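You operate a simulated robot arm through the tools that you are given. There is no shell and no other tool. Be economical: measure what you need, move in short steps, check, and stop when the job is done.

You run a simulated robot arm. Do the job below in one go: nothing can be reset, and whatever is moved stays where it is left.

JOB
Free the brake, set the tape spool in the winder and wind all the tape on.
Fine: the spool goes back; brake on again. Set down upright: tape spool. Where these are worked on the way, their far stop is far enough and under half their travel is too little: winder brake.

Only the result counts: the job must be done as asked and must still hold three seconds after the hand-in. Knocking over, shifting, dropping, spilling or breaking anything else fails it.

ROBOT AND FRAMES
A 7-joint arm with a two-finger parallel gripper, fixed in place. Base frame: the origin is at the foot of the arm, x ahead of it, y to its left, z up; the work surface is at about z = 0. Readings come in mm, degrees, newtons and seconds.
With the tool pointing down near the work surface it reaches from about 240 to 620 mm from the base axis. Its first joint turns from -66.0 to 66.0 degrees. Payload 2.6 kg.
The TCP is the grasp point between the finger pads, 30 mm short of the fingertips. In the tool frame z runs along the fingers and y along their closing line. The gripper opens to 94 mm. The fingers are 28 mm wide and 10 mm thick; the gripper's body (50 by 96 mm) begins 55 mm behind the TCP.
Orientation is told as [roll, pitch, yaw] about the base's x, y, z axes, in that order, counted from this pose: with the fingers straight down and closing along the base's y, the tool's x points along the base's -x, its y along +y and its z along -z.

CONTROLS
- The arm moves only by the tool send_rows. Its argument "increments" is a list of rows, each an object of numbers (a shift or turn left out is 0, a gripper value left out holds the last): "tx", "ty", "tz": the shift along the tool's x, y, z in mm; "rx", "ry", "rz": the turn, a rotation vector about the tool's x, y, z in degrees. In form: [{"tx": .., "ty": .., "tz": .., "rx": .., "ry": .., "rz": ..}, ...]. A call has 1 to 20 rows; each row is the pose to reach, as a shift and turn from the pose commanded when the call began, along the tool's axes at that moment. "claw" is the opening, from 0 (shut) to 1 (fully open), set as the call begins (left out, the last holds). Each row takes 0.2 s and may step no farther than 50 mm and 8.6 degrees from the row before; otherwise, or with a gripper value out of range, the whole call is refused. Where a pose cannot be reached the arm comes as near as it can. A force on the tool above 40 N (or 10 N above the force at the start of the call, whichever is more), or a blocked arm, ends the call early, and 0.2 s more pass. Each finger travels about 72 mm/s and halts on what it meets, pressing with about 31 N; the grip force reading is that of the motor and also rises with nothing between the fingers. The clock runs only during rows and for 0.2 s after the last one: add rows that repeat a pose to give the fingers time. It gives the time, the measured TCP pose, the force on the tool (base axes), the opening and the grip force at its end, in the units of the frame above (readings bear some noise), with the torque about the TCP (base axes, N m) and any sound that the robot's microphone picked up, and new pictures: "show" is both (left out), scene, wrist or none.
- Cameras (640 x 400 px; columns grow to the right, rows downward): "scene" is fixed at [34.2, 433.7, 560.4]; the picture's right is [-0.78, -0.63, 0.00], its down [-0.38, 0.47, -0.79] and it looks along [0.50, -0.62, -0.61] (base axes); focal length 343 px, centre (320, 200). "wrist" rides on the gripper at [76, 14, -102] in the tool frame; the picture's right is [-0.18, 0.98, 0.00], its down [-0.75, -0.14, -0.64] and it looks along [-0.63, -0.12, 0.77] (tool axes); focal length 243 px, centre (320, 200).
- probe_pixels(camera, pixels): for up to 12 pixels [column, row] of the newest picture of that camera ("zoom" is the newest enlarged one), the place [x, y, z] in the base frame of the surface seen there, good to about 2 mm. The clock stands still meanwhile.
- inspect(camera, box): a new picture of the part [left, top, right, bottom] of that camera's present view, enlarged. The clock stands still meanwhile.
- sign_off(): hands the job in; it is judged then, once.

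Keep the steps short. Do not move on a guess: measure, check each grasp and each placing, and mend mistakes. In all there are 80 turns and 200 pictures (those below and enlarged ones count). Leave the gripper open and the arm clear of the work at the hand-in unless told otherwise, and finish with a single line.

The tools are called after "Call:" as name(argument=value, ...) on one line, values as JSON. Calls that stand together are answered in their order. send_rows: Moves the arm, as the interface text tells. Its arguments: {"type":"object","properties":{"increments":{"type":"array","items":{"type":"object","properties":{"tx":{"type":"number"},"ty":{"type":"number"},"tz":{"type":"number"},"rx":{"type":"number"},"ry":{"type":"number"},"rz":{"type":"number"}}}},"claw":{"type":"number"},"show":{"type":"string","enum":["both","scene","wrist","none"]}},"required":["increments"]} The other tools are called the same way: probe_pixels (camera, pixels) gives the place of the surface under pixels of a picture; inspect (camera, box) takes an enlarged picture of a part of a camera's view; sign_off () hands the job in.

At the start:

```text
time_s: 0.0
ee_pos: [425.4, 34.0, 311.0]
ee_rot: [0.0, 0.1, -0.1]
contact_force: [-1.1, -0.6, 0.0]
torque: [0.0, 0.01, -0.02]
opening: 94.0
finger_force: 0.0
```

scene: 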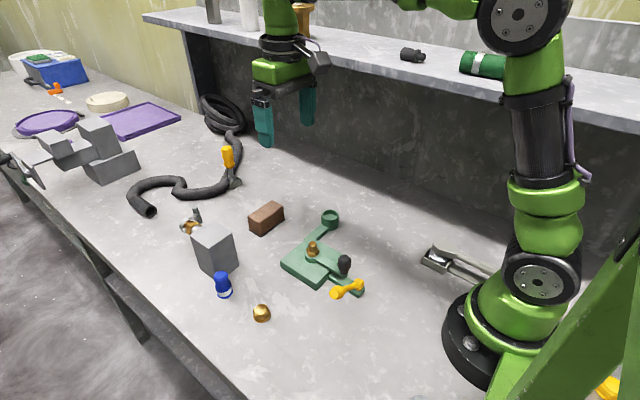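
wrist: 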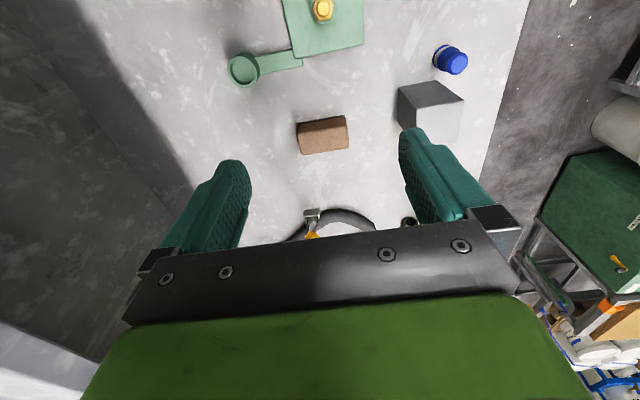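

I see a green device (the winder) around scene (320,260), a blue object at (222,285), and a brass knob at (262,312). I'll enlarge these first.

Call:
inspect(camera="scene", box=[260, 190, 400, 310])

Call:
inspect(camera="scene", box=[170, 190, 300, 330])

Call:
inspect(camera="wrist", box=[210, 0, 480, 160])

```text
3.33 times, centred on (330, 250) of scene
```

zoom: 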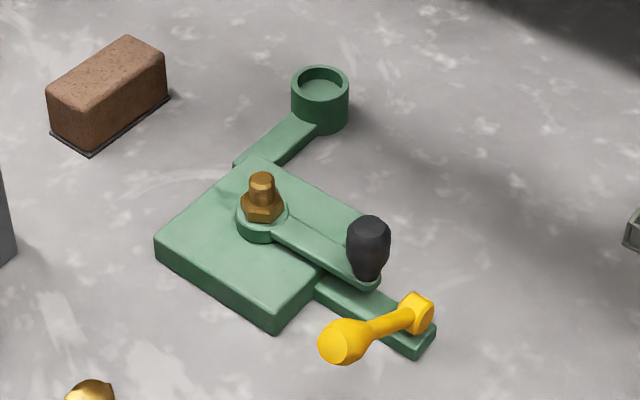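

```text
2.86 times, centred on (235, 260) of scene
```

zoom: 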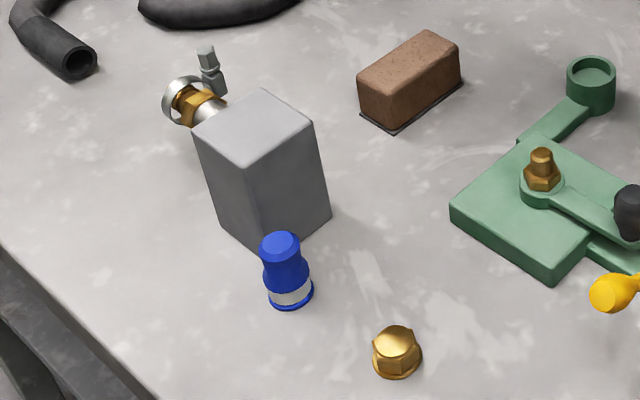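

```text
2.37 times, centred on (345, 80) of wrist
```

zoom: 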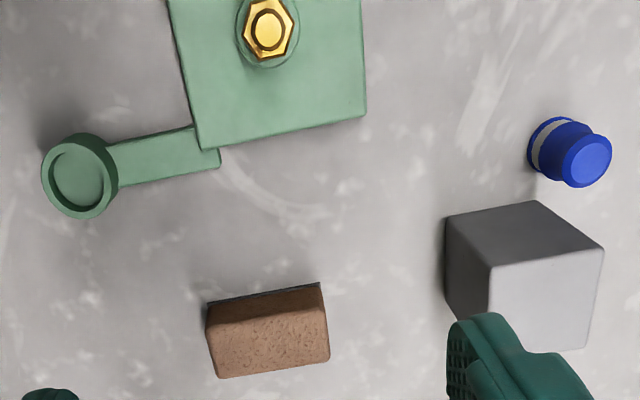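

I take the blue item with the white band as the spool, the green cup as its seat, the black knob as the crank and the yellow lever as the brake. Next I measure points on each.

Call:
probe_pixels(camera="scene", pixels=[[331, 213], [323, 216], [338, 216], [344, 260], [345, 272], [334, 294], [352, 283], [317, 243], [312, 255], [222, 276], [223, 294], [262, 307]])

Call:
inspect(camera="scene", box=[320, 250, 380, 305])

Call:
inspect(camera="scene", box=[200, 262, 248, 304])

```text
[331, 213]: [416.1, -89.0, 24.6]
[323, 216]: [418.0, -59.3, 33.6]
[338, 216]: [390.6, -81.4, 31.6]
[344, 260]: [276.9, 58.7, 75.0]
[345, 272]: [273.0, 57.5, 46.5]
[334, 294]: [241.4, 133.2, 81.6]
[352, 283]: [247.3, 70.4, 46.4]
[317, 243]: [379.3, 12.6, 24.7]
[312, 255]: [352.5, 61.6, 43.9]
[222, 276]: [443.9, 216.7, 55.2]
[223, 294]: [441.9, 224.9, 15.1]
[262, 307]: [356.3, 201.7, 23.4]
```

```text
7.27 times, centred on (350, 278) of scene
```

zoom: 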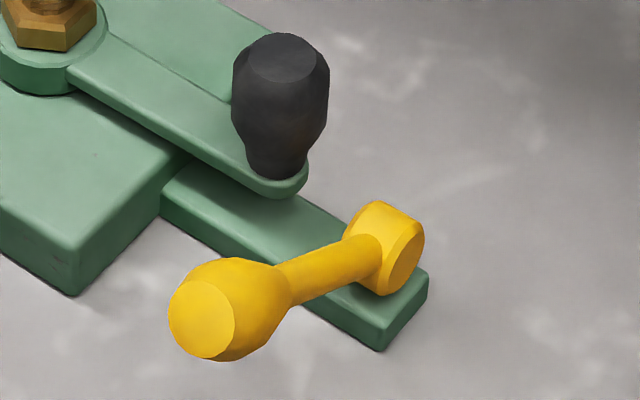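

```text
9.52 times, centred on (224, 283) of scene
```

zoom: 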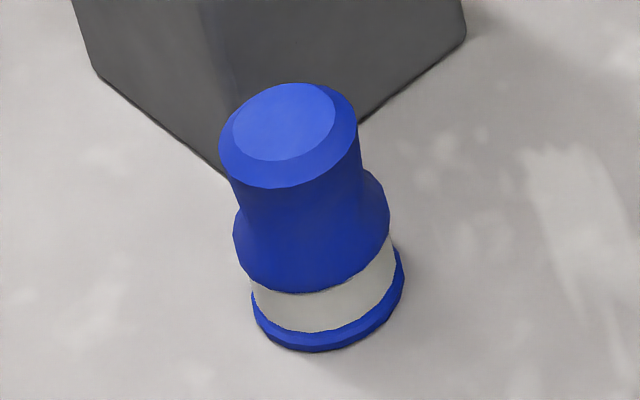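

The brake lever seems to turn about a horizontal hub. I probe the spool in the current zoom and the lever in the scene picture.

Call:
probe_pixels(camera="zoom", pixels=[[285, 120], [245, 130], [325, 105], [290, 220], [340, 200], [240, 180], [240, 225], [388, 210], [315, 345], [255, 305], [402, 270], [260, 110]])

Call:
probe_pixels(camera="scene", pixels=[[339, 293], [343, 290], [347, 288], [351, 286], [355, 284], [358, 286], [356, 279], [356, 296], [337, 291], [342, 256], [347, 256], [346, 264]])

Call:
probe_pixels(camera="wrist", pixels=[[244, 70], [233, 70], [255, 70], [244, 58], [244, 82], [453, 60], [322, 10], [285, 58]])

```text
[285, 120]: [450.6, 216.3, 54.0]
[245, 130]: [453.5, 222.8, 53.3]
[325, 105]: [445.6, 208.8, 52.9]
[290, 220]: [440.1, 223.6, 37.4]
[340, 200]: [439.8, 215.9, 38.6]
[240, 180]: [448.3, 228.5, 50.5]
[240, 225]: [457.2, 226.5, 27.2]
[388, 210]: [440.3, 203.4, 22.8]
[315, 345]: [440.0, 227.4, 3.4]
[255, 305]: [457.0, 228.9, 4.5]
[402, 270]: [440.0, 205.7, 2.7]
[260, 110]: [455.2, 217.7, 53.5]
```

```text
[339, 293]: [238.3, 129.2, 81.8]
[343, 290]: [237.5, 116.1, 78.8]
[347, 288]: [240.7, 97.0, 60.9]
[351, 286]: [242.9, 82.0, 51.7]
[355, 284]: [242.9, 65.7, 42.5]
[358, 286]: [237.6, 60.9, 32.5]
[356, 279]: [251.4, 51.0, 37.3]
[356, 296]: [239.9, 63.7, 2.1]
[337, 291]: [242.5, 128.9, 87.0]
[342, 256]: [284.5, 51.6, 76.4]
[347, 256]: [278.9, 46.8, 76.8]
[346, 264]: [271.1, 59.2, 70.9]
```

```text
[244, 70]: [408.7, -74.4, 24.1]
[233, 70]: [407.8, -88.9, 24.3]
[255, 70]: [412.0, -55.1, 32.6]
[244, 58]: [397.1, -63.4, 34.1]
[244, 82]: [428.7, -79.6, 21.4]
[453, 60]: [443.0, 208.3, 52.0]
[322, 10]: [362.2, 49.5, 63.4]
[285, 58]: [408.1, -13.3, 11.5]
```

Readings: spool axis about (450,216), top z 54; cup about (411,-75), floor z 24, rim z 34. The brake hub is near (247,58,33) and its knob near (240,130,83), so the lever swings in a near-vertical y–z plane. I check the grey block's extent, the cup edges and the crank pivot.

Call:
probe_pixels(camera="scene", pixels=[[212, 225], [194, 233], [230, 237], [211, 245], [237, 266], [216, 277], [265, 208], [252, 222], [196, 215], [189, 228], [270, 208]])

Call:
inspect(camera="scene", box=[300, 200, 360, 240])

```text
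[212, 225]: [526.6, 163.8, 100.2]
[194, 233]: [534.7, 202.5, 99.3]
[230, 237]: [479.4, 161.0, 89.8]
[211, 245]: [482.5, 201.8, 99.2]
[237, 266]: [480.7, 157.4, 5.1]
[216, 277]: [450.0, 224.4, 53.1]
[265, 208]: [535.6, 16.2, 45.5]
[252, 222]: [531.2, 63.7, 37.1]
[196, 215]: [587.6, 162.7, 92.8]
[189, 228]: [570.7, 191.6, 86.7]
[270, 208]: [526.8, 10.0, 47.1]
```

```text
10.00 times, centred on (330, 220) of scene
```

zoom: 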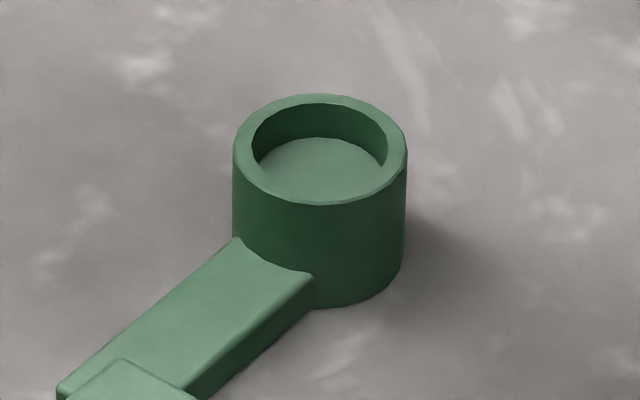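

I measure the cup rim in this zoom: left, right, near and far edges, and the floor.

Call:
probe_pixels(camera="zoom", pixels=[[242, 150], [398, 150], [320, 97], [320, 201], [257, 120], [383, 120], [265, 182], [378, 182], [320, 165], [290, 160], [350, 170]])

Call:
probe_pixels(camera="scene", pixels=[[318, 242], [310, 252], [307, 249], [317, 253], [312, 242], [360, 283], [350, 292], [364, 291]])

```text
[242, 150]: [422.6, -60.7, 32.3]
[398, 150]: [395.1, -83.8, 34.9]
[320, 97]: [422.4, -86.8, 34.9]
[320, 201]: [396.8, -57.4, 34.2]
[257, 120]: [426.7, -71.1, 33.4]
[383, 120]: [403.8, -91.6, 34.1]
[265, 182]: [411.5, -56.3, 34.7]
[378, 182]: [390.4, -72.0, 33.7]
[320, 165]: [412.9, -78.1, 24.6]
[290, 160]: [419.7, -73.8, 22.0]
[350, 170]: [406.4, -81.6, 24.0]
```

```text
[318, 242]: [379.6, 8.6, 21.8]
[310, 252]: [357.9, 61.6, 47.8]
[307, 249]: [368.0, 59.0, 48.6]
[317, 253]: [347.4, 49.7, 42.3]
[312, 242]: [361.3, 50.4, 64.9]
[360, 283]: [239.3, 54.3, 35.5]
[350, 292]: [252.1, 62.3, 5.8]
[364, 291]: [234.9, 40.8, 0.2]
```

Cup centre (409,-72), crank pivot about (360,50), crank radius about 81. I start with the brake. I turn the tool 90° so the fingers close along x, and go above the yellow knob (240,129).

Call:
send_rows(increments=[{"tx": 15.4, "ty": 7.9, "tz": 12.6, "rz": -7.5}, {"tx": 30.8, "ty": 15.8, "tz": 25.2, "rz": -15}, {"tx": 46.3, "ty": 23.7, "tz": 37.8, "rz": -22.5}, {"tx": 61.7, "ty": 31.6, "tz": 50.3, "rz": -30}, {"tx": 77.1, "ty": 39.5, "tz": 62.9, "rz": -37.5}, {"tx": 92.5, "ty": 47.4, "tz": 75.5, "rz": -45}, {"tx": 108, "ty": 55.3, "tz": 88, "rz": -52.5}, {"tx": 123.4, "ty": 63.2, "tz": 100.7, "rz": -60}, {"tx": 138.8, "ty": 71.1, "tz": 113.3, "rz": -67.5}, {"tx": 154, "ty": 79, "tz": 125, "rz": -75}, {"tx": 170, "ty": 87, "tz": 138, "rz": -82.5}, {"tx": 185, "ty": 94, "tz": 150, "rz": -90}, {"tx": 185, "ty": 94, "tz": 150, "rz": -90}], claw=0.45)

```text
time_s: 2.8
ee_pos: [237.9, 128.1, 159.3]
ee_rot: [0.0, 0.1, 90.2]
contact_force: [0.3, -0.1, -0.1]
torque: [0.02, 0.0, 0.01]
opening: 42.1
finger_force: 0.0
```

scene: 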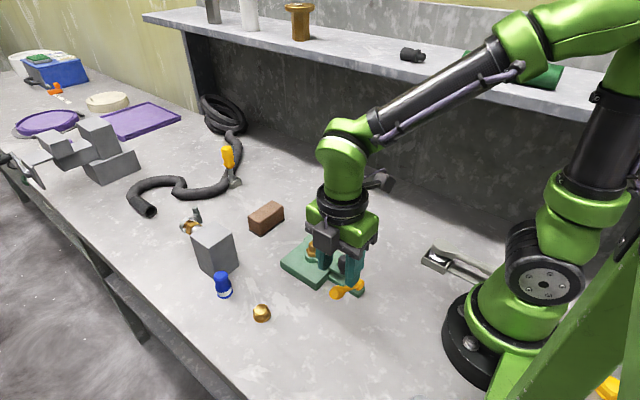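
wrist: 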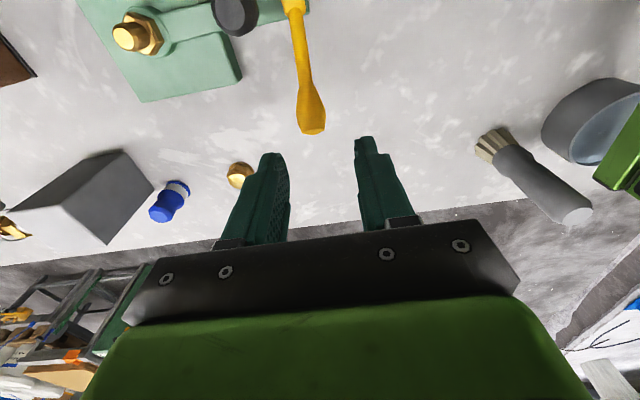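

I'm above the brake knob, seen at wrist (312,110). I probe it for its precise centre.

Call:
probe_pixels(camera="wrist", pixels=[[312, 125], [300, 115], [322, 115], [310, 100], [308, 80], [303, 50], [296, 8], [240, 12], [137, 28], [146, 34]])

```text
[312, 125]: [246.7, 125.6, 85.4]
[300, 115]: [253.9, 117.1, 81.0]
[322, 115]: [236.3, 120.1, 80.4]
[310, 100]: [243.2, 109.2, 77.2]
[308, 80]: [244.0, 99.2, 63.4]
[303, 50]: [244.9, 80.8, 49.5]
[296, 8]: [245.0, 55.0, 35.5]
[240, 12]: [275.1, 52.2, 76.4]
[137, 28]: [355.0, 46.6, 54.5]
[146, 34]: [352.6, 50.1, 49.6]
```

Knob centre is about (245,121,77) and hub about (246,57,28), so the radius is about 80 and the elevation about 37°. I descend to straddle the knob.

Call:
send_rows(increments=[{"tx": 7, "ty": -7, "tz": 10}, {"tx": 7, "ty": -7, "tz": 45}, {"tx": 7, "ty": -7, "tz": 78}, {"tx": 7, "ty": -7, "tz": 78}], show="wrist")

Call:
send_rows(increments=[{}, {}, {}], claw=0.1)

```text
time_s: 3.8
ee_pos: [246.7, 120.6, 80.8]
ee_rot: [0.0, 0.0, 90.0]
contact_force: [-0.2, -0.6, -0.6]
torque: [0.0, 0.01, -0.02]
opening: 42.3
finger_force: 0.1
```

wrist: 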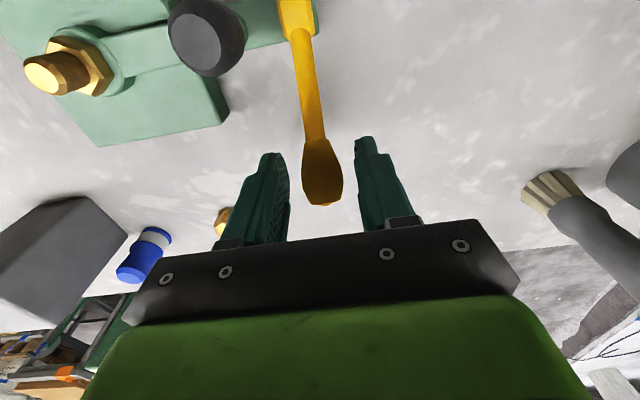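

```text
time_s: 4.6
ee_pos: [244.1, 122.0, 80.8]
ee_rot: [0.2, 0.1, 90.0]
contact_force: [-10.5, 1.9, -2.4]
torque: [0.22, 0.09, 0.02]
opening: 22.2
finger_force: 44.8
```

scene: 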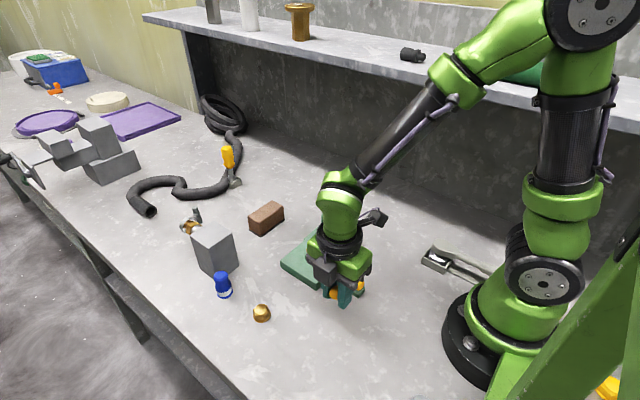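
wrist: 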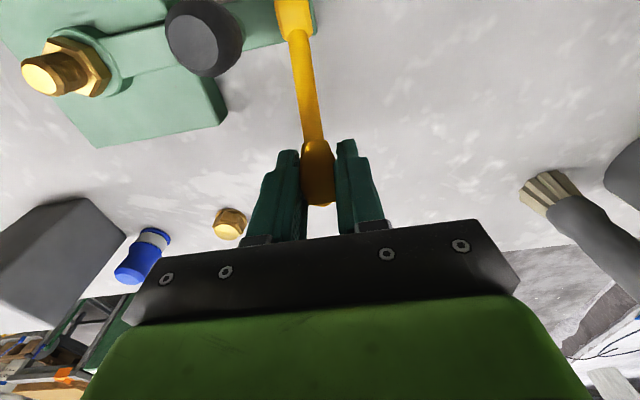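

Gripped: opening is 22 mm on the knob and the load is light. I swing it up along the arc about the hub, first to about 60°, while watching force.

Call:
send_rows(increments=[{"tx": 5.3, "ty": 1.5, "tz": -5.7}, {"tx": 11.6, "ty": 1.5, "tz": -11.6}, {"tx": 17.4, "ty": 1.5, "tz": -16}, {"tx": 23.5, "ty": 1.5, "tz": -19.9}, {"tx": 23.5, "ty": 1.5, "tz": -19.9}], show="wrist")

```text
time_s: 5.8
ee_pos: [245.2, 99.7, 102.4]
ee_rot: [0.1, -0.2, 90.1]
contact_force: [-21.3, 19.7, 5.4]
torque: [1.07, 0.18, 0.17]
opening: 21.9
finger_force: 44.6
```

wrist: 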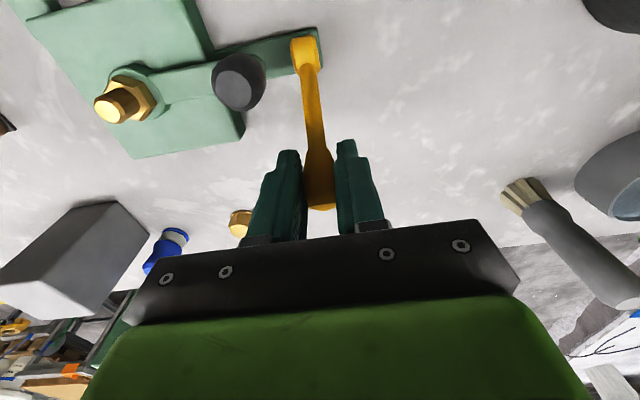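

The lever follows, with a side force of -21 N in x, so I ease toward -x a little and continue to vertical.

Call:
send_rows(increments=[{"tx": 6.4, "ty": 2, "tz": -3.3}, {"tx": 13.1, "ty": 3, "tz": -6.1}, {"tx": 20, "ty": 3, "tz": -8.3}, {"tx": 27.1, "ty": 3, "tz": -9.8}, {"tx": 34.3, "ty": 3, "tz": -10.8}, {"tx": 41.5, "ty": 3, "tz": -11.1}], show="wrist")

```text
time_s: 7.2
ee_pos: [241.6, 55.1, 112.9]
ee_rot: [0.1, 0.1, 90.0]
contact_force: [0.4, 0.8, -0.3]
torque: [0.01, -0.04, -0.05]
opening: 9.3
finger_force: 0.1
```

wrist: 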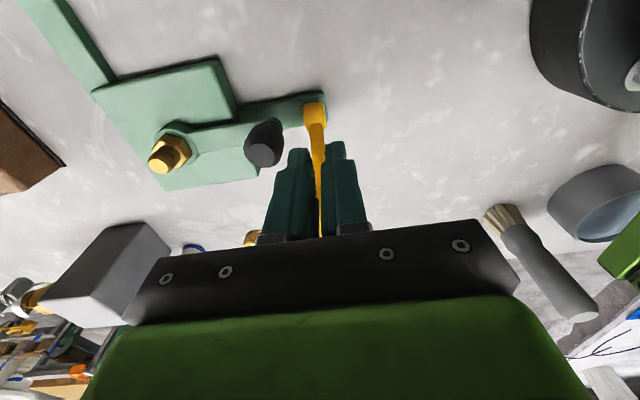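

The fingers have slipped off the knob: opening is 9.3 and there is no force. I look at where the lever stands.

Call:
inspect(camera="scene", box=[290, 220, 390, 310])

Call:
inspect(camera="wrist", box=[240, 80, 400, 250])

```text
4.44 times, centred on (340, 265) of scene
```

zoom: 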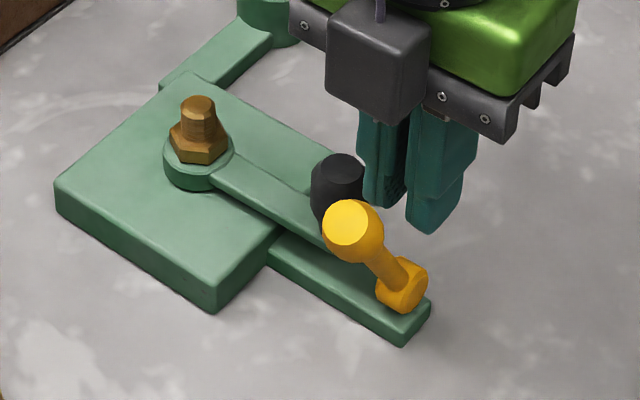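

```text
2.35 times, centred on (320, 165) of wrist
```

zoom: 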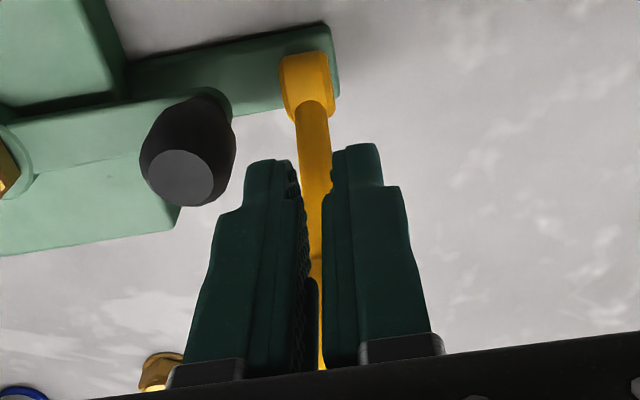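

Call:
probe_pixels(camera="scene", pixels=[[336, 267], [343, 271], [338, 276], [345, 280], [349, 281], [352, 284], [355, 287]])

Call:
probe_pixels(camera="wrist", pixels=[[317, 135], [316, 110], [300, 95]])

```text
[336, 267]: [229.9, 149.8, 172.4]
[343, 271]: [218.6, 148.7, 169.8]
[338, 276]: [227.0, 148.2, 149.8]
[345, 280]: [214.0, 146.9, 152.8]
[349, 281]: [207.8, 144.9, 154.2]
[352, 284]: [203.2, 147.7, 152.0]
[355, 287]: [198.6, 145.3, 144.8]
```

```text
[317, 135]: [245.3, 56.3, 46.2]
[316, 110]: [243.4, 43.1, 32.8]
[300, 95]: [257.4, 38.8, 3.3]
```

The scene picture was stale, so I take the scene zoom again and probe in it.

Call:
inspect(camera="scene", box=[290, 220, 390, 310])

Call:
probe_pixels(camera="zoom", pixels=[[350, 222], [335, 240], [375, 225], [360, 250], [385, 262], [400, 275], [410, 290], [398, 262]])

```text
4.44 times, centred on (340, 265) of scene
```

zoom: 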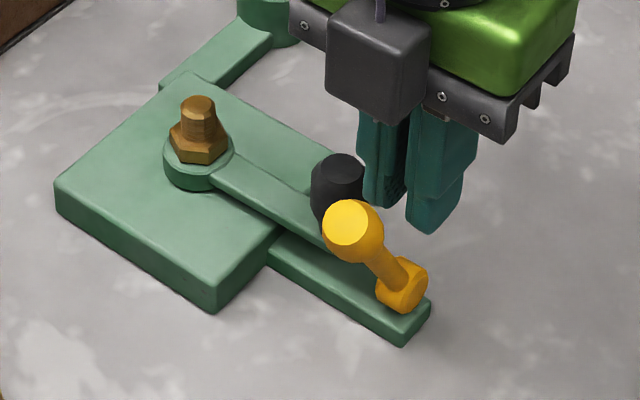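

```text
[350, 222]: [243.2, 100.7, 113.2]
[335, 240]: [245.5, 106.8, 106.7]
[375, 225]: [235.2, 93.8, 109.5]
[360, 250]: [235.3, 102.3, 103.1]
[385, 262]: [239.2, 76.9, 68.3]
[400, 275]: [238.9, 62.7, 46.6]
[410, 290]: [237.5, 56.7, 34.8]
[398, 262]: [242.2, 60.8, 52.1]
```

The lever stands at about 63°, up from 37°. Either the grip slipped on stiffness or it reached a stop. I'll test by pushing with closed fingers from the +y side: rise, move to y=137, close, and descend.

Call:
send_rows(increments=[{"tz": -30}, {"tz": -57}, {"tx": -40, "ty": -2, "tz": -57}, {"tx": -82, "ty": -2, "tz": -57}, {"tx": -82, "ty": -2, "tz": -25}, {"tx": -82, "ty": -2, "tz": 5}, {"tx": -82, "ty": -2, "tz": 5}], claw=0, show="scene")

```text
time_s: 8.8
ee_pos: [244.8, 138.9, 109.0]
ee_rot: [0.0, 0.0, 89.9]
contact_force: [-0.3, 0.4, -0.5]
torque: [-0.01, 0.0, 0.01]
opening: 0.0
finger_force: 30.9
```

scene: 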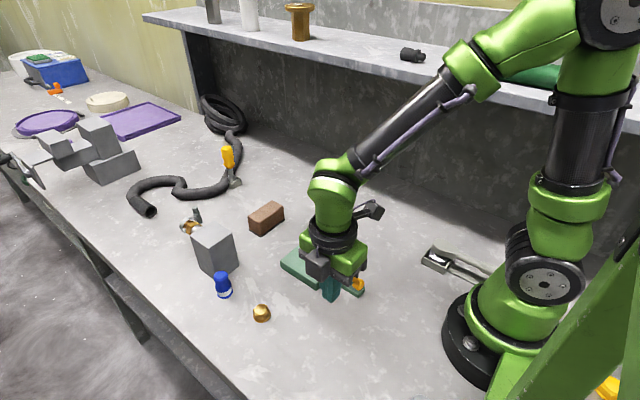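

Fingers are shut, in position. I push slowly in -y and watch force.

Call:
send_rows(increments=[{"tx": 8}, {"tx": 15}, {"tx": 21}, {"tx": 27}, {"tx": 33}, {"tx": 39}, {"tx": 45}], show="wrist")

```text
time_s: 10.4
ee_pos: [243.7, 93.3, 108.5]
ee_rot: [0.1, -0.1, 89.9]
contact_force: [0.7, 2.2, 1.4]
torque: [-0.01, 0.02, 0.0]
opening: 0.0
finger_force: 30.6
```

wrist: 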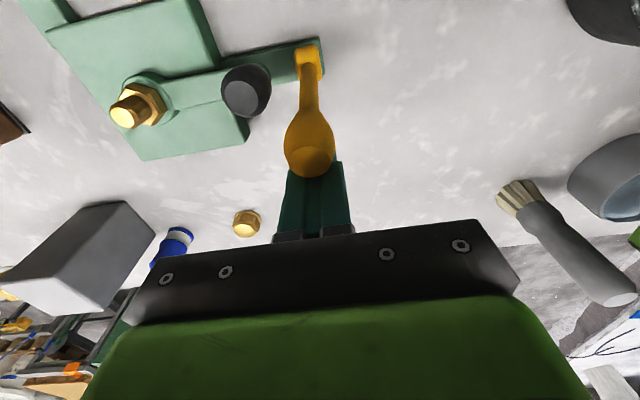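

The lever moves easily, with only about 2 N, so that was no stop. I keep pushing over the top.

Call:
send_rows(increments=[{"tx": 8}, {"tx": 16}, {"tx": 24}, {"tx": 32}, {"tx": 40}, {"tx": 48}], show="both")

```text
time_s: 11.7
ee_pos: [244.2, 57.0, 110.1]
ee_rot: [0.1, -0.6, 90.3]
contact_force: [-0.2, 5.0, 1.1]
torque: [0.11, -0.05, 0.02]
opening: 0.0
finger_force: 30.8
stopped in row 6: the force on the tool passed its limit at 50 N (the readings are from after the stop); the commanded pose is now the measured one
```

scene: 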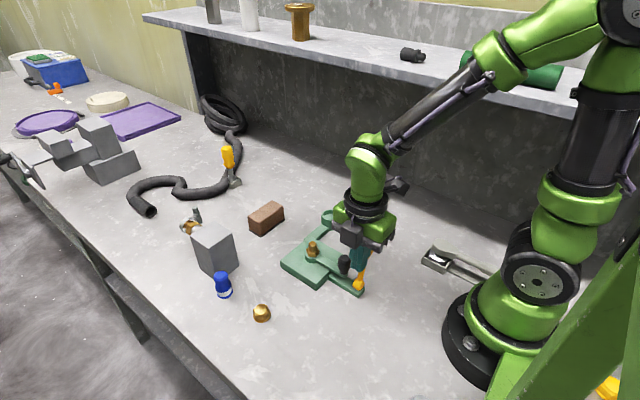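
wrist: 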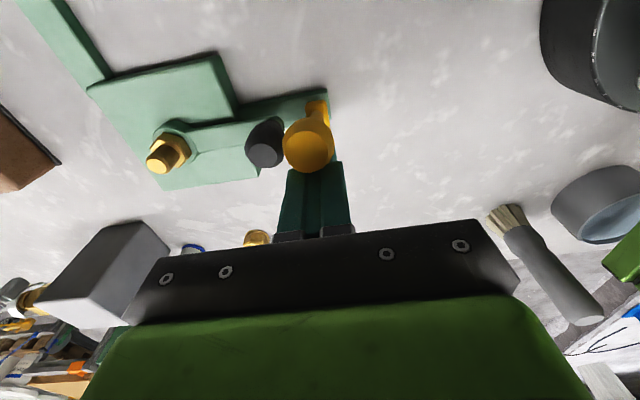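

A sudden 50 N suggests a hard stop, at about 105–110°. I check the lever angle.

Call:
inspect(camera="scene", box=[310, 220, 390, 300])

Call:
probe_pixels(camera="wrist", pixels=[[308, 150], [300, 130], [320, 135], [310, 120], [317, 106], [266, 150], [263, 135]])

```text
5.00 times, centred on (350, 260) of scene
```

zoom: 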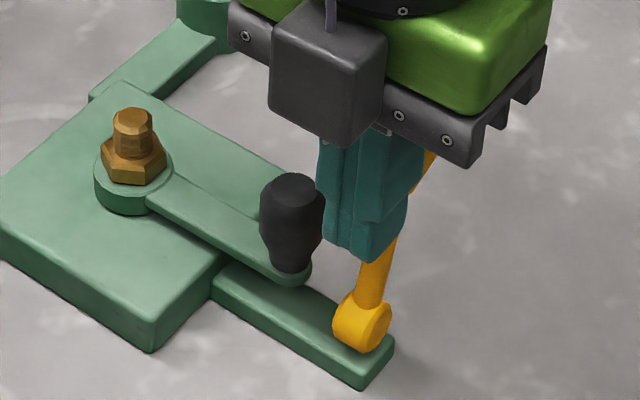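

```text
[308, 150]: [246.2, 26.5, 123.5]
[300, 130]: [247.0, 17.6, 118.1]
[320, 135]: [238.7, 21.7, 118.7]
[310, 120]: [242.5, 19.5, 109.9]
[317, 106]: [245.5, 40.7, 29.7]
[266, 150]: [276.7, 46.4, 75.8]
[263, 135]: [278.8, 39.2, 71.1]
```

The lever is now at about 110°. I press once more to confirm the stop, then rise clear.

Call:
send_rows(increments=[{"tx": 4}, {"tx": 8}, {"tx": 12}], show="none")

Call:
send_rows(increments=[{"tx": -6}, {"tx": -10, "tz": -40}, {"tx": -10, "tz": -80}], claw=0.5)

```text
time_s: 12.2
ee_pos: [243.7, 56.1, 108.4]
ee_rot: [0.0, -1.0, 90.5]
contact_force: [-0.7, 5.1, 1.2]
torque: [0.16, 0.01, -0.02]
opening: 0.0
finger_force: 31.3
stopped in row 2: the force on the tool passed its limit at 47 N (the readings are from after the stop); the commanded pose is now the measured one
```

```text
time_s: 13.1
ee_pos: [245.7, 65.5, 188.3]
ee_rot: [0.2, -1.1, 90.5]
contact_force: [-0.5, -0.1, -0.2]
torque: [0.02, -0.02, 0.01]
opening: 46.9
finger_force: 0.0
```

scene: 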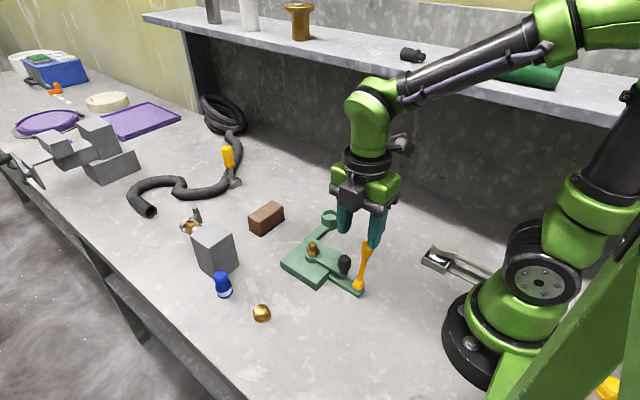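
wrist: 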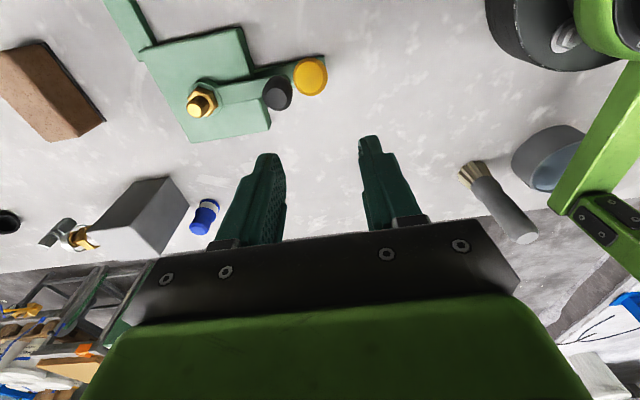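

The stop is confirmed twice at the same spot, so the brake is free. Next: turn back to yaw 0 and go above the spool at (449,216).

Call:
send_rows(increments=[{"tx": -12.5, "ty": -17, "rz": 7.5}, {"tx": -25, "ty": -34, "rz": 15}, {"tx": -37.5, "ty": -51, "rz": 22.5}, {"tx": -50, "ty": -68, "rz": 30}, {"tx": -62.5, "ty": -85, "rz": 37.5}, {"tx": -75, "ty": -102, "rz": 45}, {"tx": -87.5, "ty": -119, "rz": 52.5}, {"tx": -100, "ty": -136, "rz": 60}, {"tx": -112.5, "ty": -153, "rz": 67.5}, {"tx": -125, "ty": -170, "rz": 75}, {"tx": -137.5, "ty": -187, "rz": 83}, {"tx": -150, "ty": -202, "rz": 90.5}, {"tx": -150, "ty": -202, "rz": 90.5}], claw=0.6)

```text
time_s: 15.8
ee_pos: [446.3, 216.8, 190.7]
ee_rot: [1.0, 0.0, 0.0]
contact_force: [0.7, -0.1, -0.2]
torque: [0.03, -0.03, 0.01]
opening: 56.3
finger_force: 0.1
```

scene: 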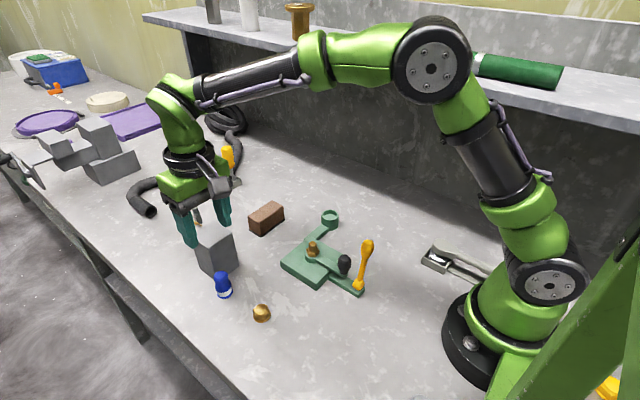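
wrist: 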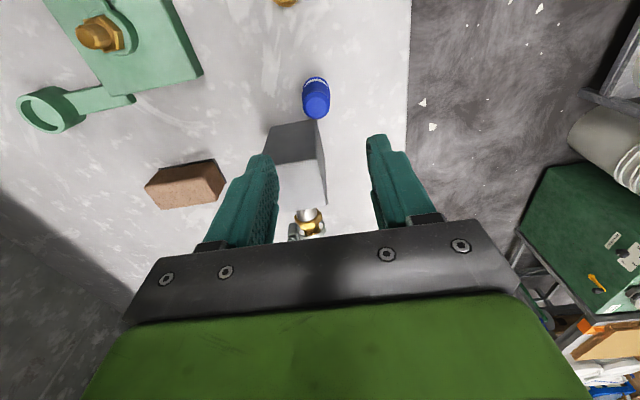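

Roll is 1° off, which I'll correct. First I measure the spool precisely from above.

Call:
probe_pixels(camera="wrist", pixels=[[316, 105], [308, 104], [325, 103], [317, 115], [316, 95], [304, 82], [327, 82], [316, 74]])

Call:
inspect(camera="wrist", box=[276, 60, 356, 130])

```text
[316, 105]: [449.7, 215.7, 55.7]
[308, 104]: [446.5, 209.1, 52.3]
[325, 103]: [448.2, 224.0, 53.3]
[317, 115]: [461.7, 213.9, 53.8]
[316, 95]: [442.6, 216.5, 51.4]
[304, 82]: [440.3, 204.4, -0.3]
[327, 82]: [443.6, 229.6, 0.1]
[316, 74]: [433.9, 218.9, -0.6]
```

```text
5.71 times, centred on (316, 95) of wrist
```

zoom: 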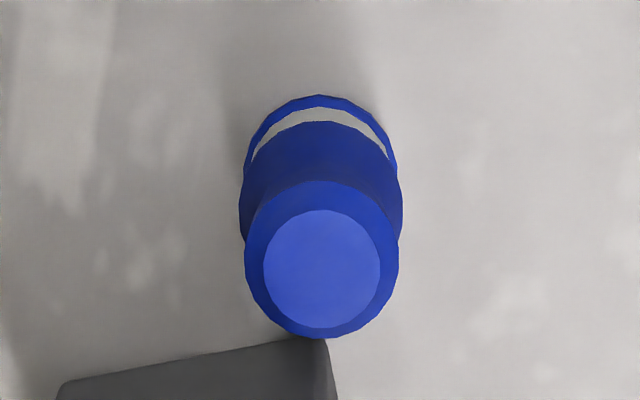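

Spool centre is (450.3,216.2). I correct the roll and come partway down.

Call:
send_rows(increments=[{"tx": -3.5, "ty": -0.6, "tz": 30, "rx": 1}, {"tx": -3.5, "ty": -0.6, "tz": 60, "rx": 1}, {"tx": -3.5, "ty": -0.6, "tz": 60, "rx": 1}], show="none")

```text
time_s: 16.6
ee_pos: [449.7, 217.1, 129.5]
ee_rot: [0.0, 0.1, 0.2]
contact_force: [0.5, 0.1, 0.0]
torque: [0.02, 0.01, -0.04]
opening: 56.6
finger_force: 0.0
```

Level now. I descend to TCP z≈48.5 at y=216.2.

Call:
send_rows(increments=[{"ty": -0.9, "tz": 40}, {"ty": -0.9, "tz": 70}, {"ty": -0.9, "tz": 81}, {"ty": -0.9, "tz": 81}], show="wrist")

Call:
send_rows(increments=[{}, {}, {}, {}], claw=0.15)

```text
time_s: 17.6
ee_pos: [448.1, 217.2, 49.5]
ee_rot: [-0.1, 0.0, 0.1]
contact_force: [0.1, -0.3, 0.5]
torque: [0.0, -0.01, 0.01]
opening: 56.3
finger_force: 0.1
```

wrist: 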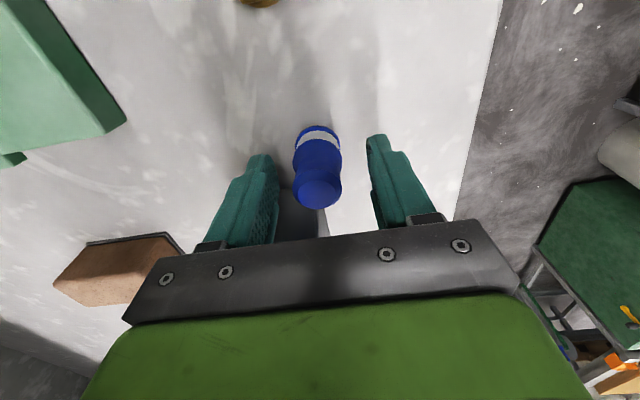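

```text
time_s: 18.6
ee_pos: [448.4, 217.1, 50.1]
ee_rot: [0.2, 0.0, 0.1]
contact_force: [0.1, -0.8, -0.2]
torque: [-0.02, 0.0, -0.04]
opening: 29.3
finger_force: 30.8
```

scene: 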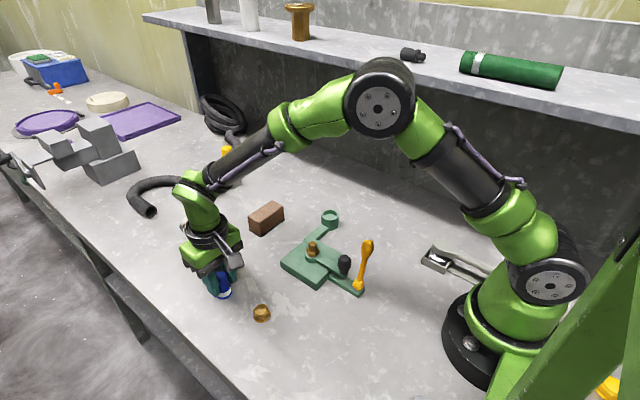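
wrist: 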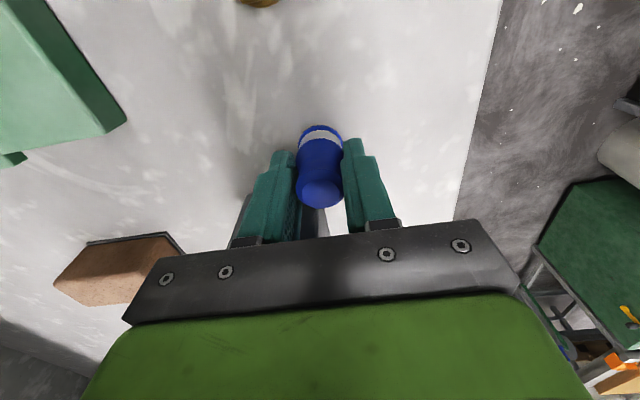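

Gripped at 29 mm. I note TCP (448.3,217.1,~49.7) for the return, and lift straight up.

Call:
send_rows(increments=[{"tz": -20}, {"tz": -50}, {"tz": -90}, {"tz": -90}])

```text
time_s: 19.6
ee_pos: [448.8, 215.0, 140.1]
ee_rot: [0.0, 0.1, 0.1]
contact_force: [0.8, 0.1, 0.6]
torque: [0.02, 0.01, 0.01]
opening: 28.8
finger_force: 31.1
```

scene: 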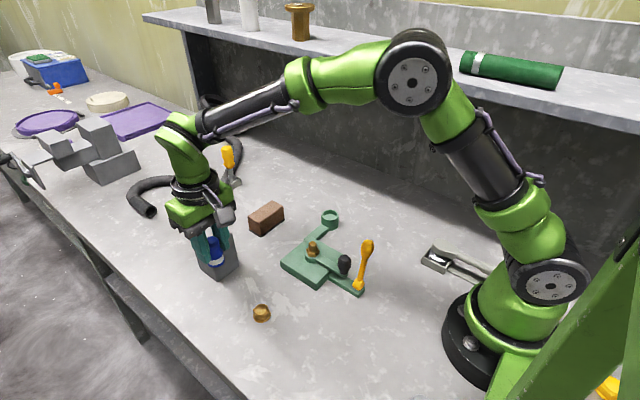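
wrist: 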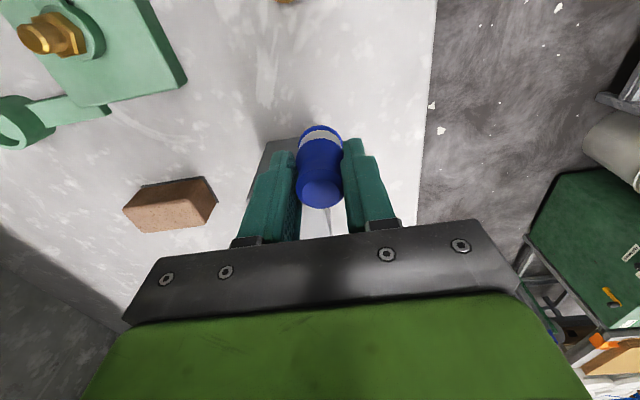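

The spool is held well. I carry it at this height to above the cup (409,-72).

Call:
send_rows(increments=[{"tx": 5, "ty": -36}, {"tx": 10, "ty": -72}, {"tx": 15, "ty": -108}, {"tx": 20, "ty": -144}, {"tx": 25, "ty": -180}, {"tx": 30, "ty": -216}, {"tx": 35, "ty": -252}, {"tx": 40, "ty": -289}, {"tx": 40, "ty": -289}])

```text
time_s: 21.6
ee_pos: [408.9, -74.0, 140.9]
ee_rot: [0.0, 0.0, 0.1]
contact_force: [-0.5, 0.1, 0.0]
torque: [-0.02, -0.02, 0.02]
opening: 29.2
finger_force: 31.3
```

scene: 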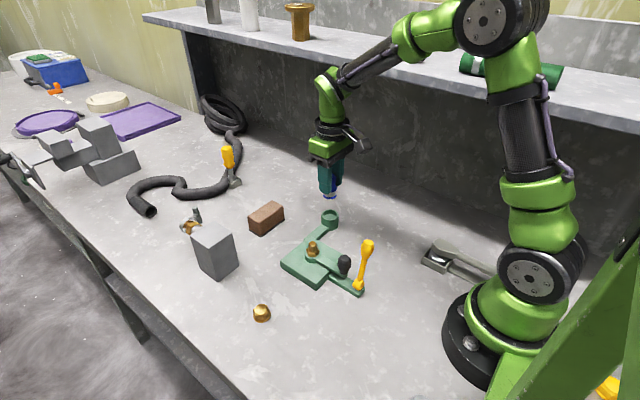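
wrist: 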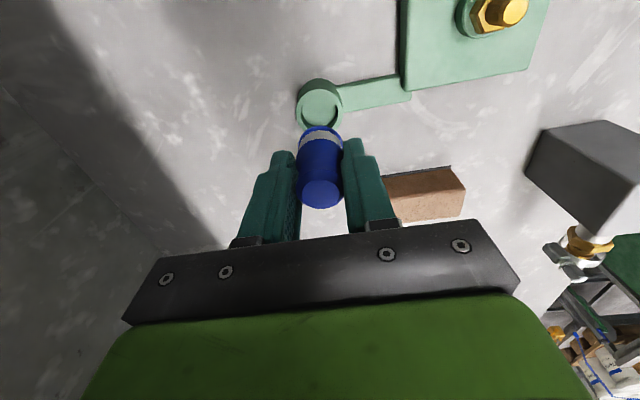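

I measure spool top and cup rim from here.

Call:
inspect(camera="wrist", box=[272, 70, 372, 215])

Call:
probe_pixels(camera="wrist", pixels=[[320, 194], [305, 192], [336, 192], [319, 205], [300, 107], [339, 105], [303, 92], [337, 94], [319, 81], [320, 110]])

```text
2.76 times, centred on (322, 142) of wrist
```

zoom: 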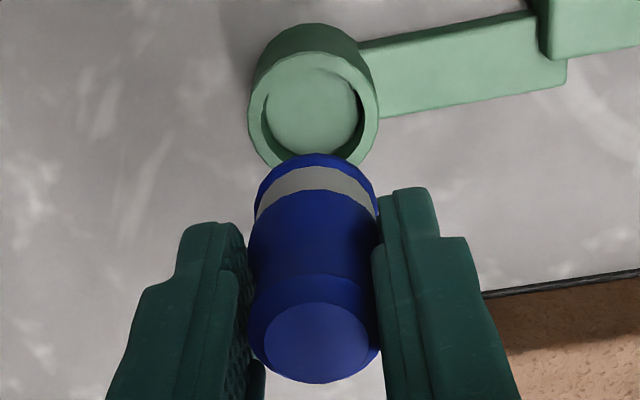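

```text
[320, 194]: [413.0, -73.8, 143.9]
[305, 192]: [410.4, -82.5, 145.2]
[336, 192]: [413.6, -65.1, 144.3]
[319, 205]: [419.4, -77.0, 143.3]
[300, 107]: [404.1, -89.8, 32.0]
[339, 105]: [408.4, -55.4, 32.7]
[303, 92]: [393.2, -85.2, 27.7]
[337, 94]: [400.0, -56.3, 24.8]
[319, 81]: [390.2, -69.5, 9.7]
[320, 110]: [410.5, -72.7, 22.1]
```

The spool is at about (411.8,-73.8) and the cup at (409,-72.5). I shift by (-2.5,+1.2), come down to just above the rim and recheck.

Call:
send_rows(increments=[{"tx": 2.5, "ty": 1.2, "tz": 15}, {"tx": 2.5, "ty": 1.2, "tz": 35}, {"tx": 2.5, "ty": 1.2, "tz": 49}, {"tx": 2.5, "ty": 1.2, "tz": 49}], show="wrist")

Call:
inspect(camera="scene", box=[300, 170, 365, 240])

Call:
inspect(camera="wrist", box=[272, 80, 372, 215])

```text
time_s: 22.6
ee_pos: [408.3, -70.9, 90.0]
ee_rot: [0.0, 0.0, 0.1]
contact_force: [-0.5, -0.4, 0.5]
torque: [0.04, 0.0, 0.0]
opening: 29.0
finger_force: 31.0
```

wrist: 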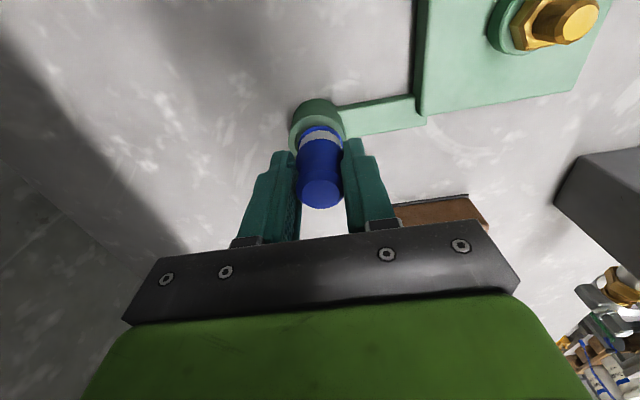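

```text
5.71 times, centred on (332, 205) of scene
```

zoom: 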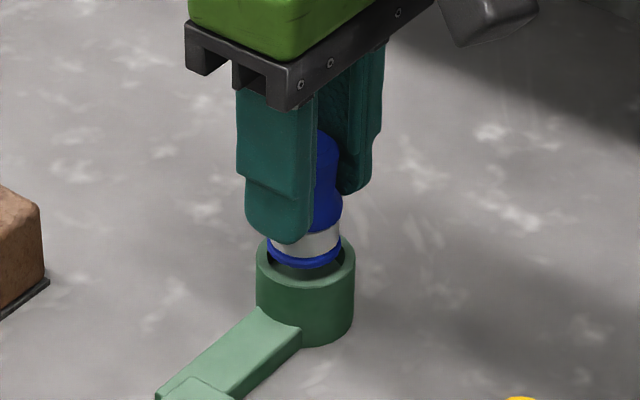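

```text
2.96 times, centred on (322, 148) of wrist
```

zoom: 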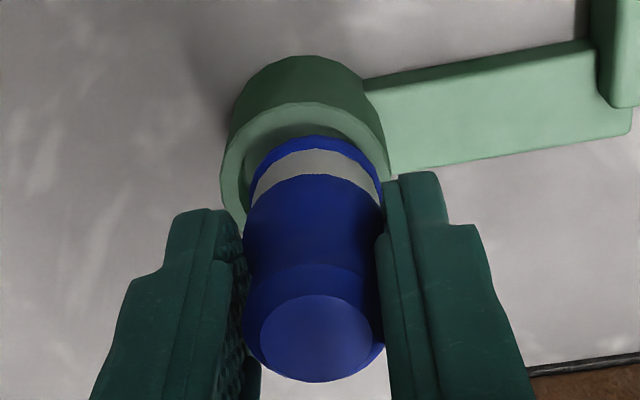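

The wrist zoom shows the spool offset toward +y relative to the cup (spool centre col 316 vs cup col 304). I probe for numbers.

Call:
probe_pixels(camera="zoom", pixels=[[225, 165], [386, 150], [300, 110], [318, 330], [265, 330], [372, 330], [316, 378], [316, 298], [316, 140], [252, 190], [381, 190], [235, 205]])

Call:
inspect(camera="scene", box=[310, 195, 350, 230])

```text
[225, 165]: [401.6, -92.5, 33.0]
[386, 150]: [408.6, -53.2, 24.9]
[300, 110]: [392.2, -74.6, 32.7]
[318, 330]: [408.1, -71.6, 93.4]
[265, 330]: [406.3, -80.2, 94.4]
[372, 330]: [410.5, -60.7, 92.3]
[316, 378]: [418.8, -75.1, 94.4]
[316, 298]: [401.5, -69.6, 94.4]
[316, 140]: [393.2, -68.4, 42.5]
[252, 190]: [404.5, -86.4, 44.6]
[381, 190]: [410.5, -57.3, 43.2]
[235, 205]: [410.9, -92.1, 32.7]
```

```text
11.43 times, centred on (330, 212) of scene
```

zoom: 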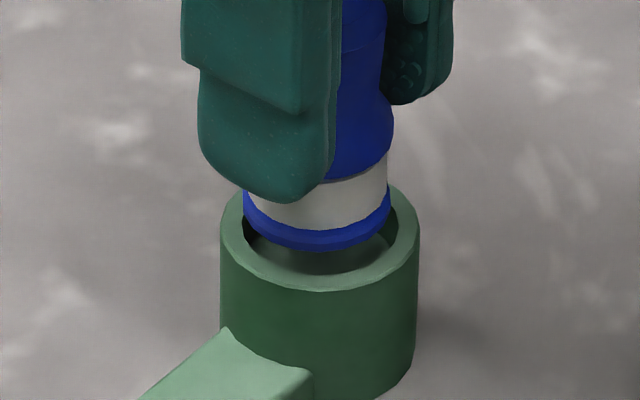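

Spool is about (408,-71.5) and cup about (409.4,-73). I shift (+0.4,-1.5) and lower slowly; the seat would be at TCP z≈73.

Call:
send_rows(increments=[{"tx": -0.4, "ty": -1.5}, {"tx": -0.4, "ty": -1.5, "tz": 4}, {"tx": -0.4, "ty": -1.5, "tz": 7}, {"tx": -0.4, "ty": -1.5, "tz": 10}], show="wrist")

Call:
inspect(camera="scene", box=[310, 195, 350, 230])

```text
time_s: 23.6
ee_pos: [408.5, -73.8, 83.0]
ee_rot: [-0.2, -0.2, 0.1]
contact_force: [-2.8, -2.2, 18.1]
torque: [0.16, 0.14, 0.06]
opening: 29.4
finger_force: 31.2
```

wrist: 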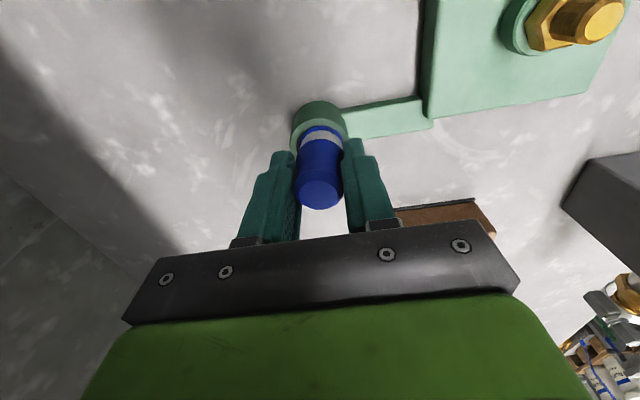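

```text
11.43 times, centred on (330, 212) of scene
```

zoom: 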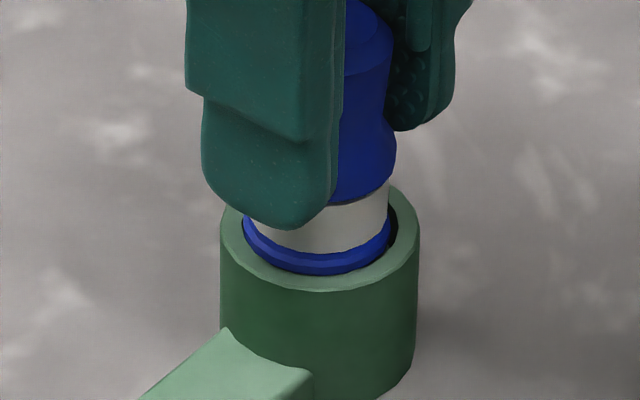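

It rests on the rim. The torque points to contact on the (-x,+y) side, so the spool must shift toward (+x,-y). I lift 2 mm, shift, and lower again.

Call:
send_rows(increments=[{"tz": -3}, {"tx": -0.7, "ty": -1.2, "tz": -3}, {"tx": -0.7, "ty": -1.2, "tz": 1}, {"tx": -0.7, "ty": -1.2, "tz": 3}], show="none")

Call:
inspect(camera="scene", box=[310, 195, 350, 230])

```text
time_s: 24.6
ee_pos: [409.3, -74.9, 80.5]
ee_rot: [-0.1, -0.2, 0.0]
contact_force: [-2.7, -0.2, 26.5]
torque: [0.46, 0.08, 0.02]
opening: 29.5
finger_force: 30.8
```

```text
11.43 times, centred on (330, 212) of scene
```

zoom: 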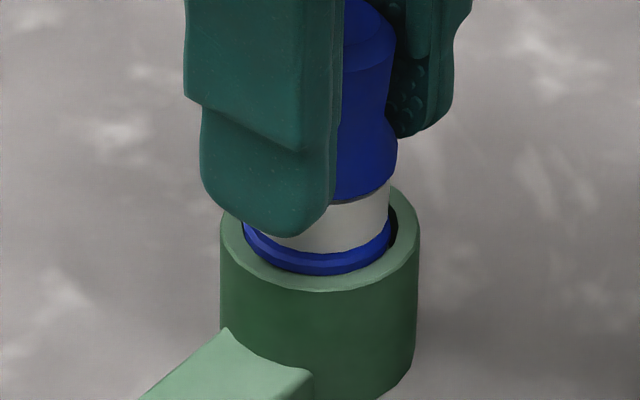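

Contact is now at the +y edge. I lift 2.5 mm, shift another -1.5 mm in y, and look before lowering.

Call:
send_rows(increments=[{"tz": -5}, {"tx": 0.3, "ty": -1.5, "tz": -5}, {"tx": 0.3, "ty": -1.5, "tz": -5}], show="wrist")

Call:
inspect(camera="scene", box=[310, 195, 350, 230])

Call:
inspect(camera="wrist", box=[280, 90, 360, 160])

```text
time_s: 25.4
ee_pos: [405.1, -76.7, 82.2]
ee_rot: [0.0, 0.2, 0.2]
contact_force: [-0.4, -0.1, 0.7]
torque: [-0.02, -0.01, 0.01]
opening: 29.3
finger_force: 30.8
```

wrist: 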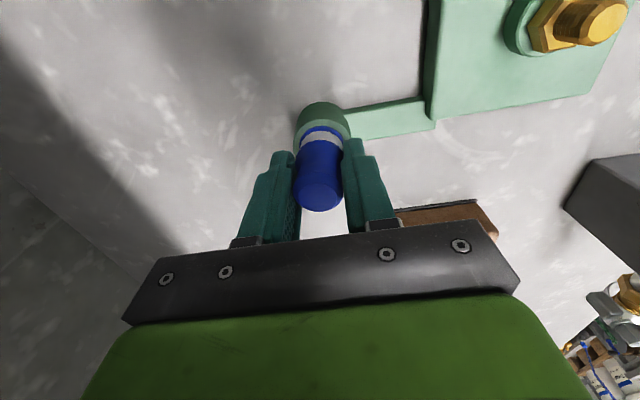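

```text
11.43 times, centred on (330, 212) of scene
```

zoom: 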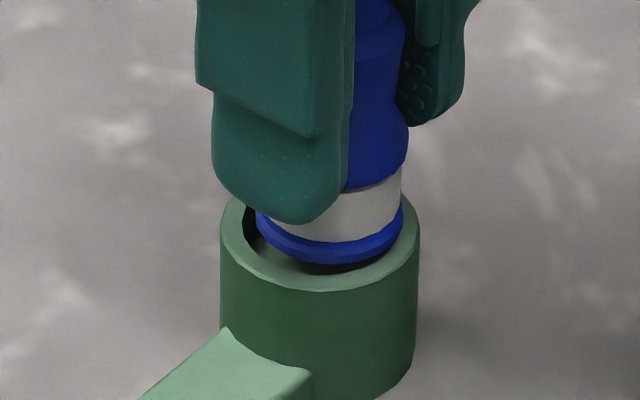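

```text
5.71 times, centred on (320, 125) of wrist
```

zoom: 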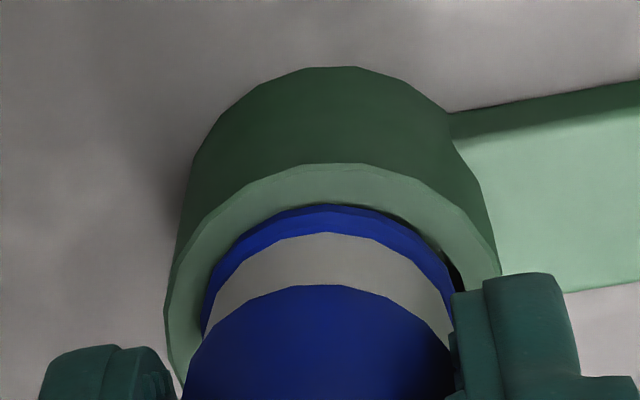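

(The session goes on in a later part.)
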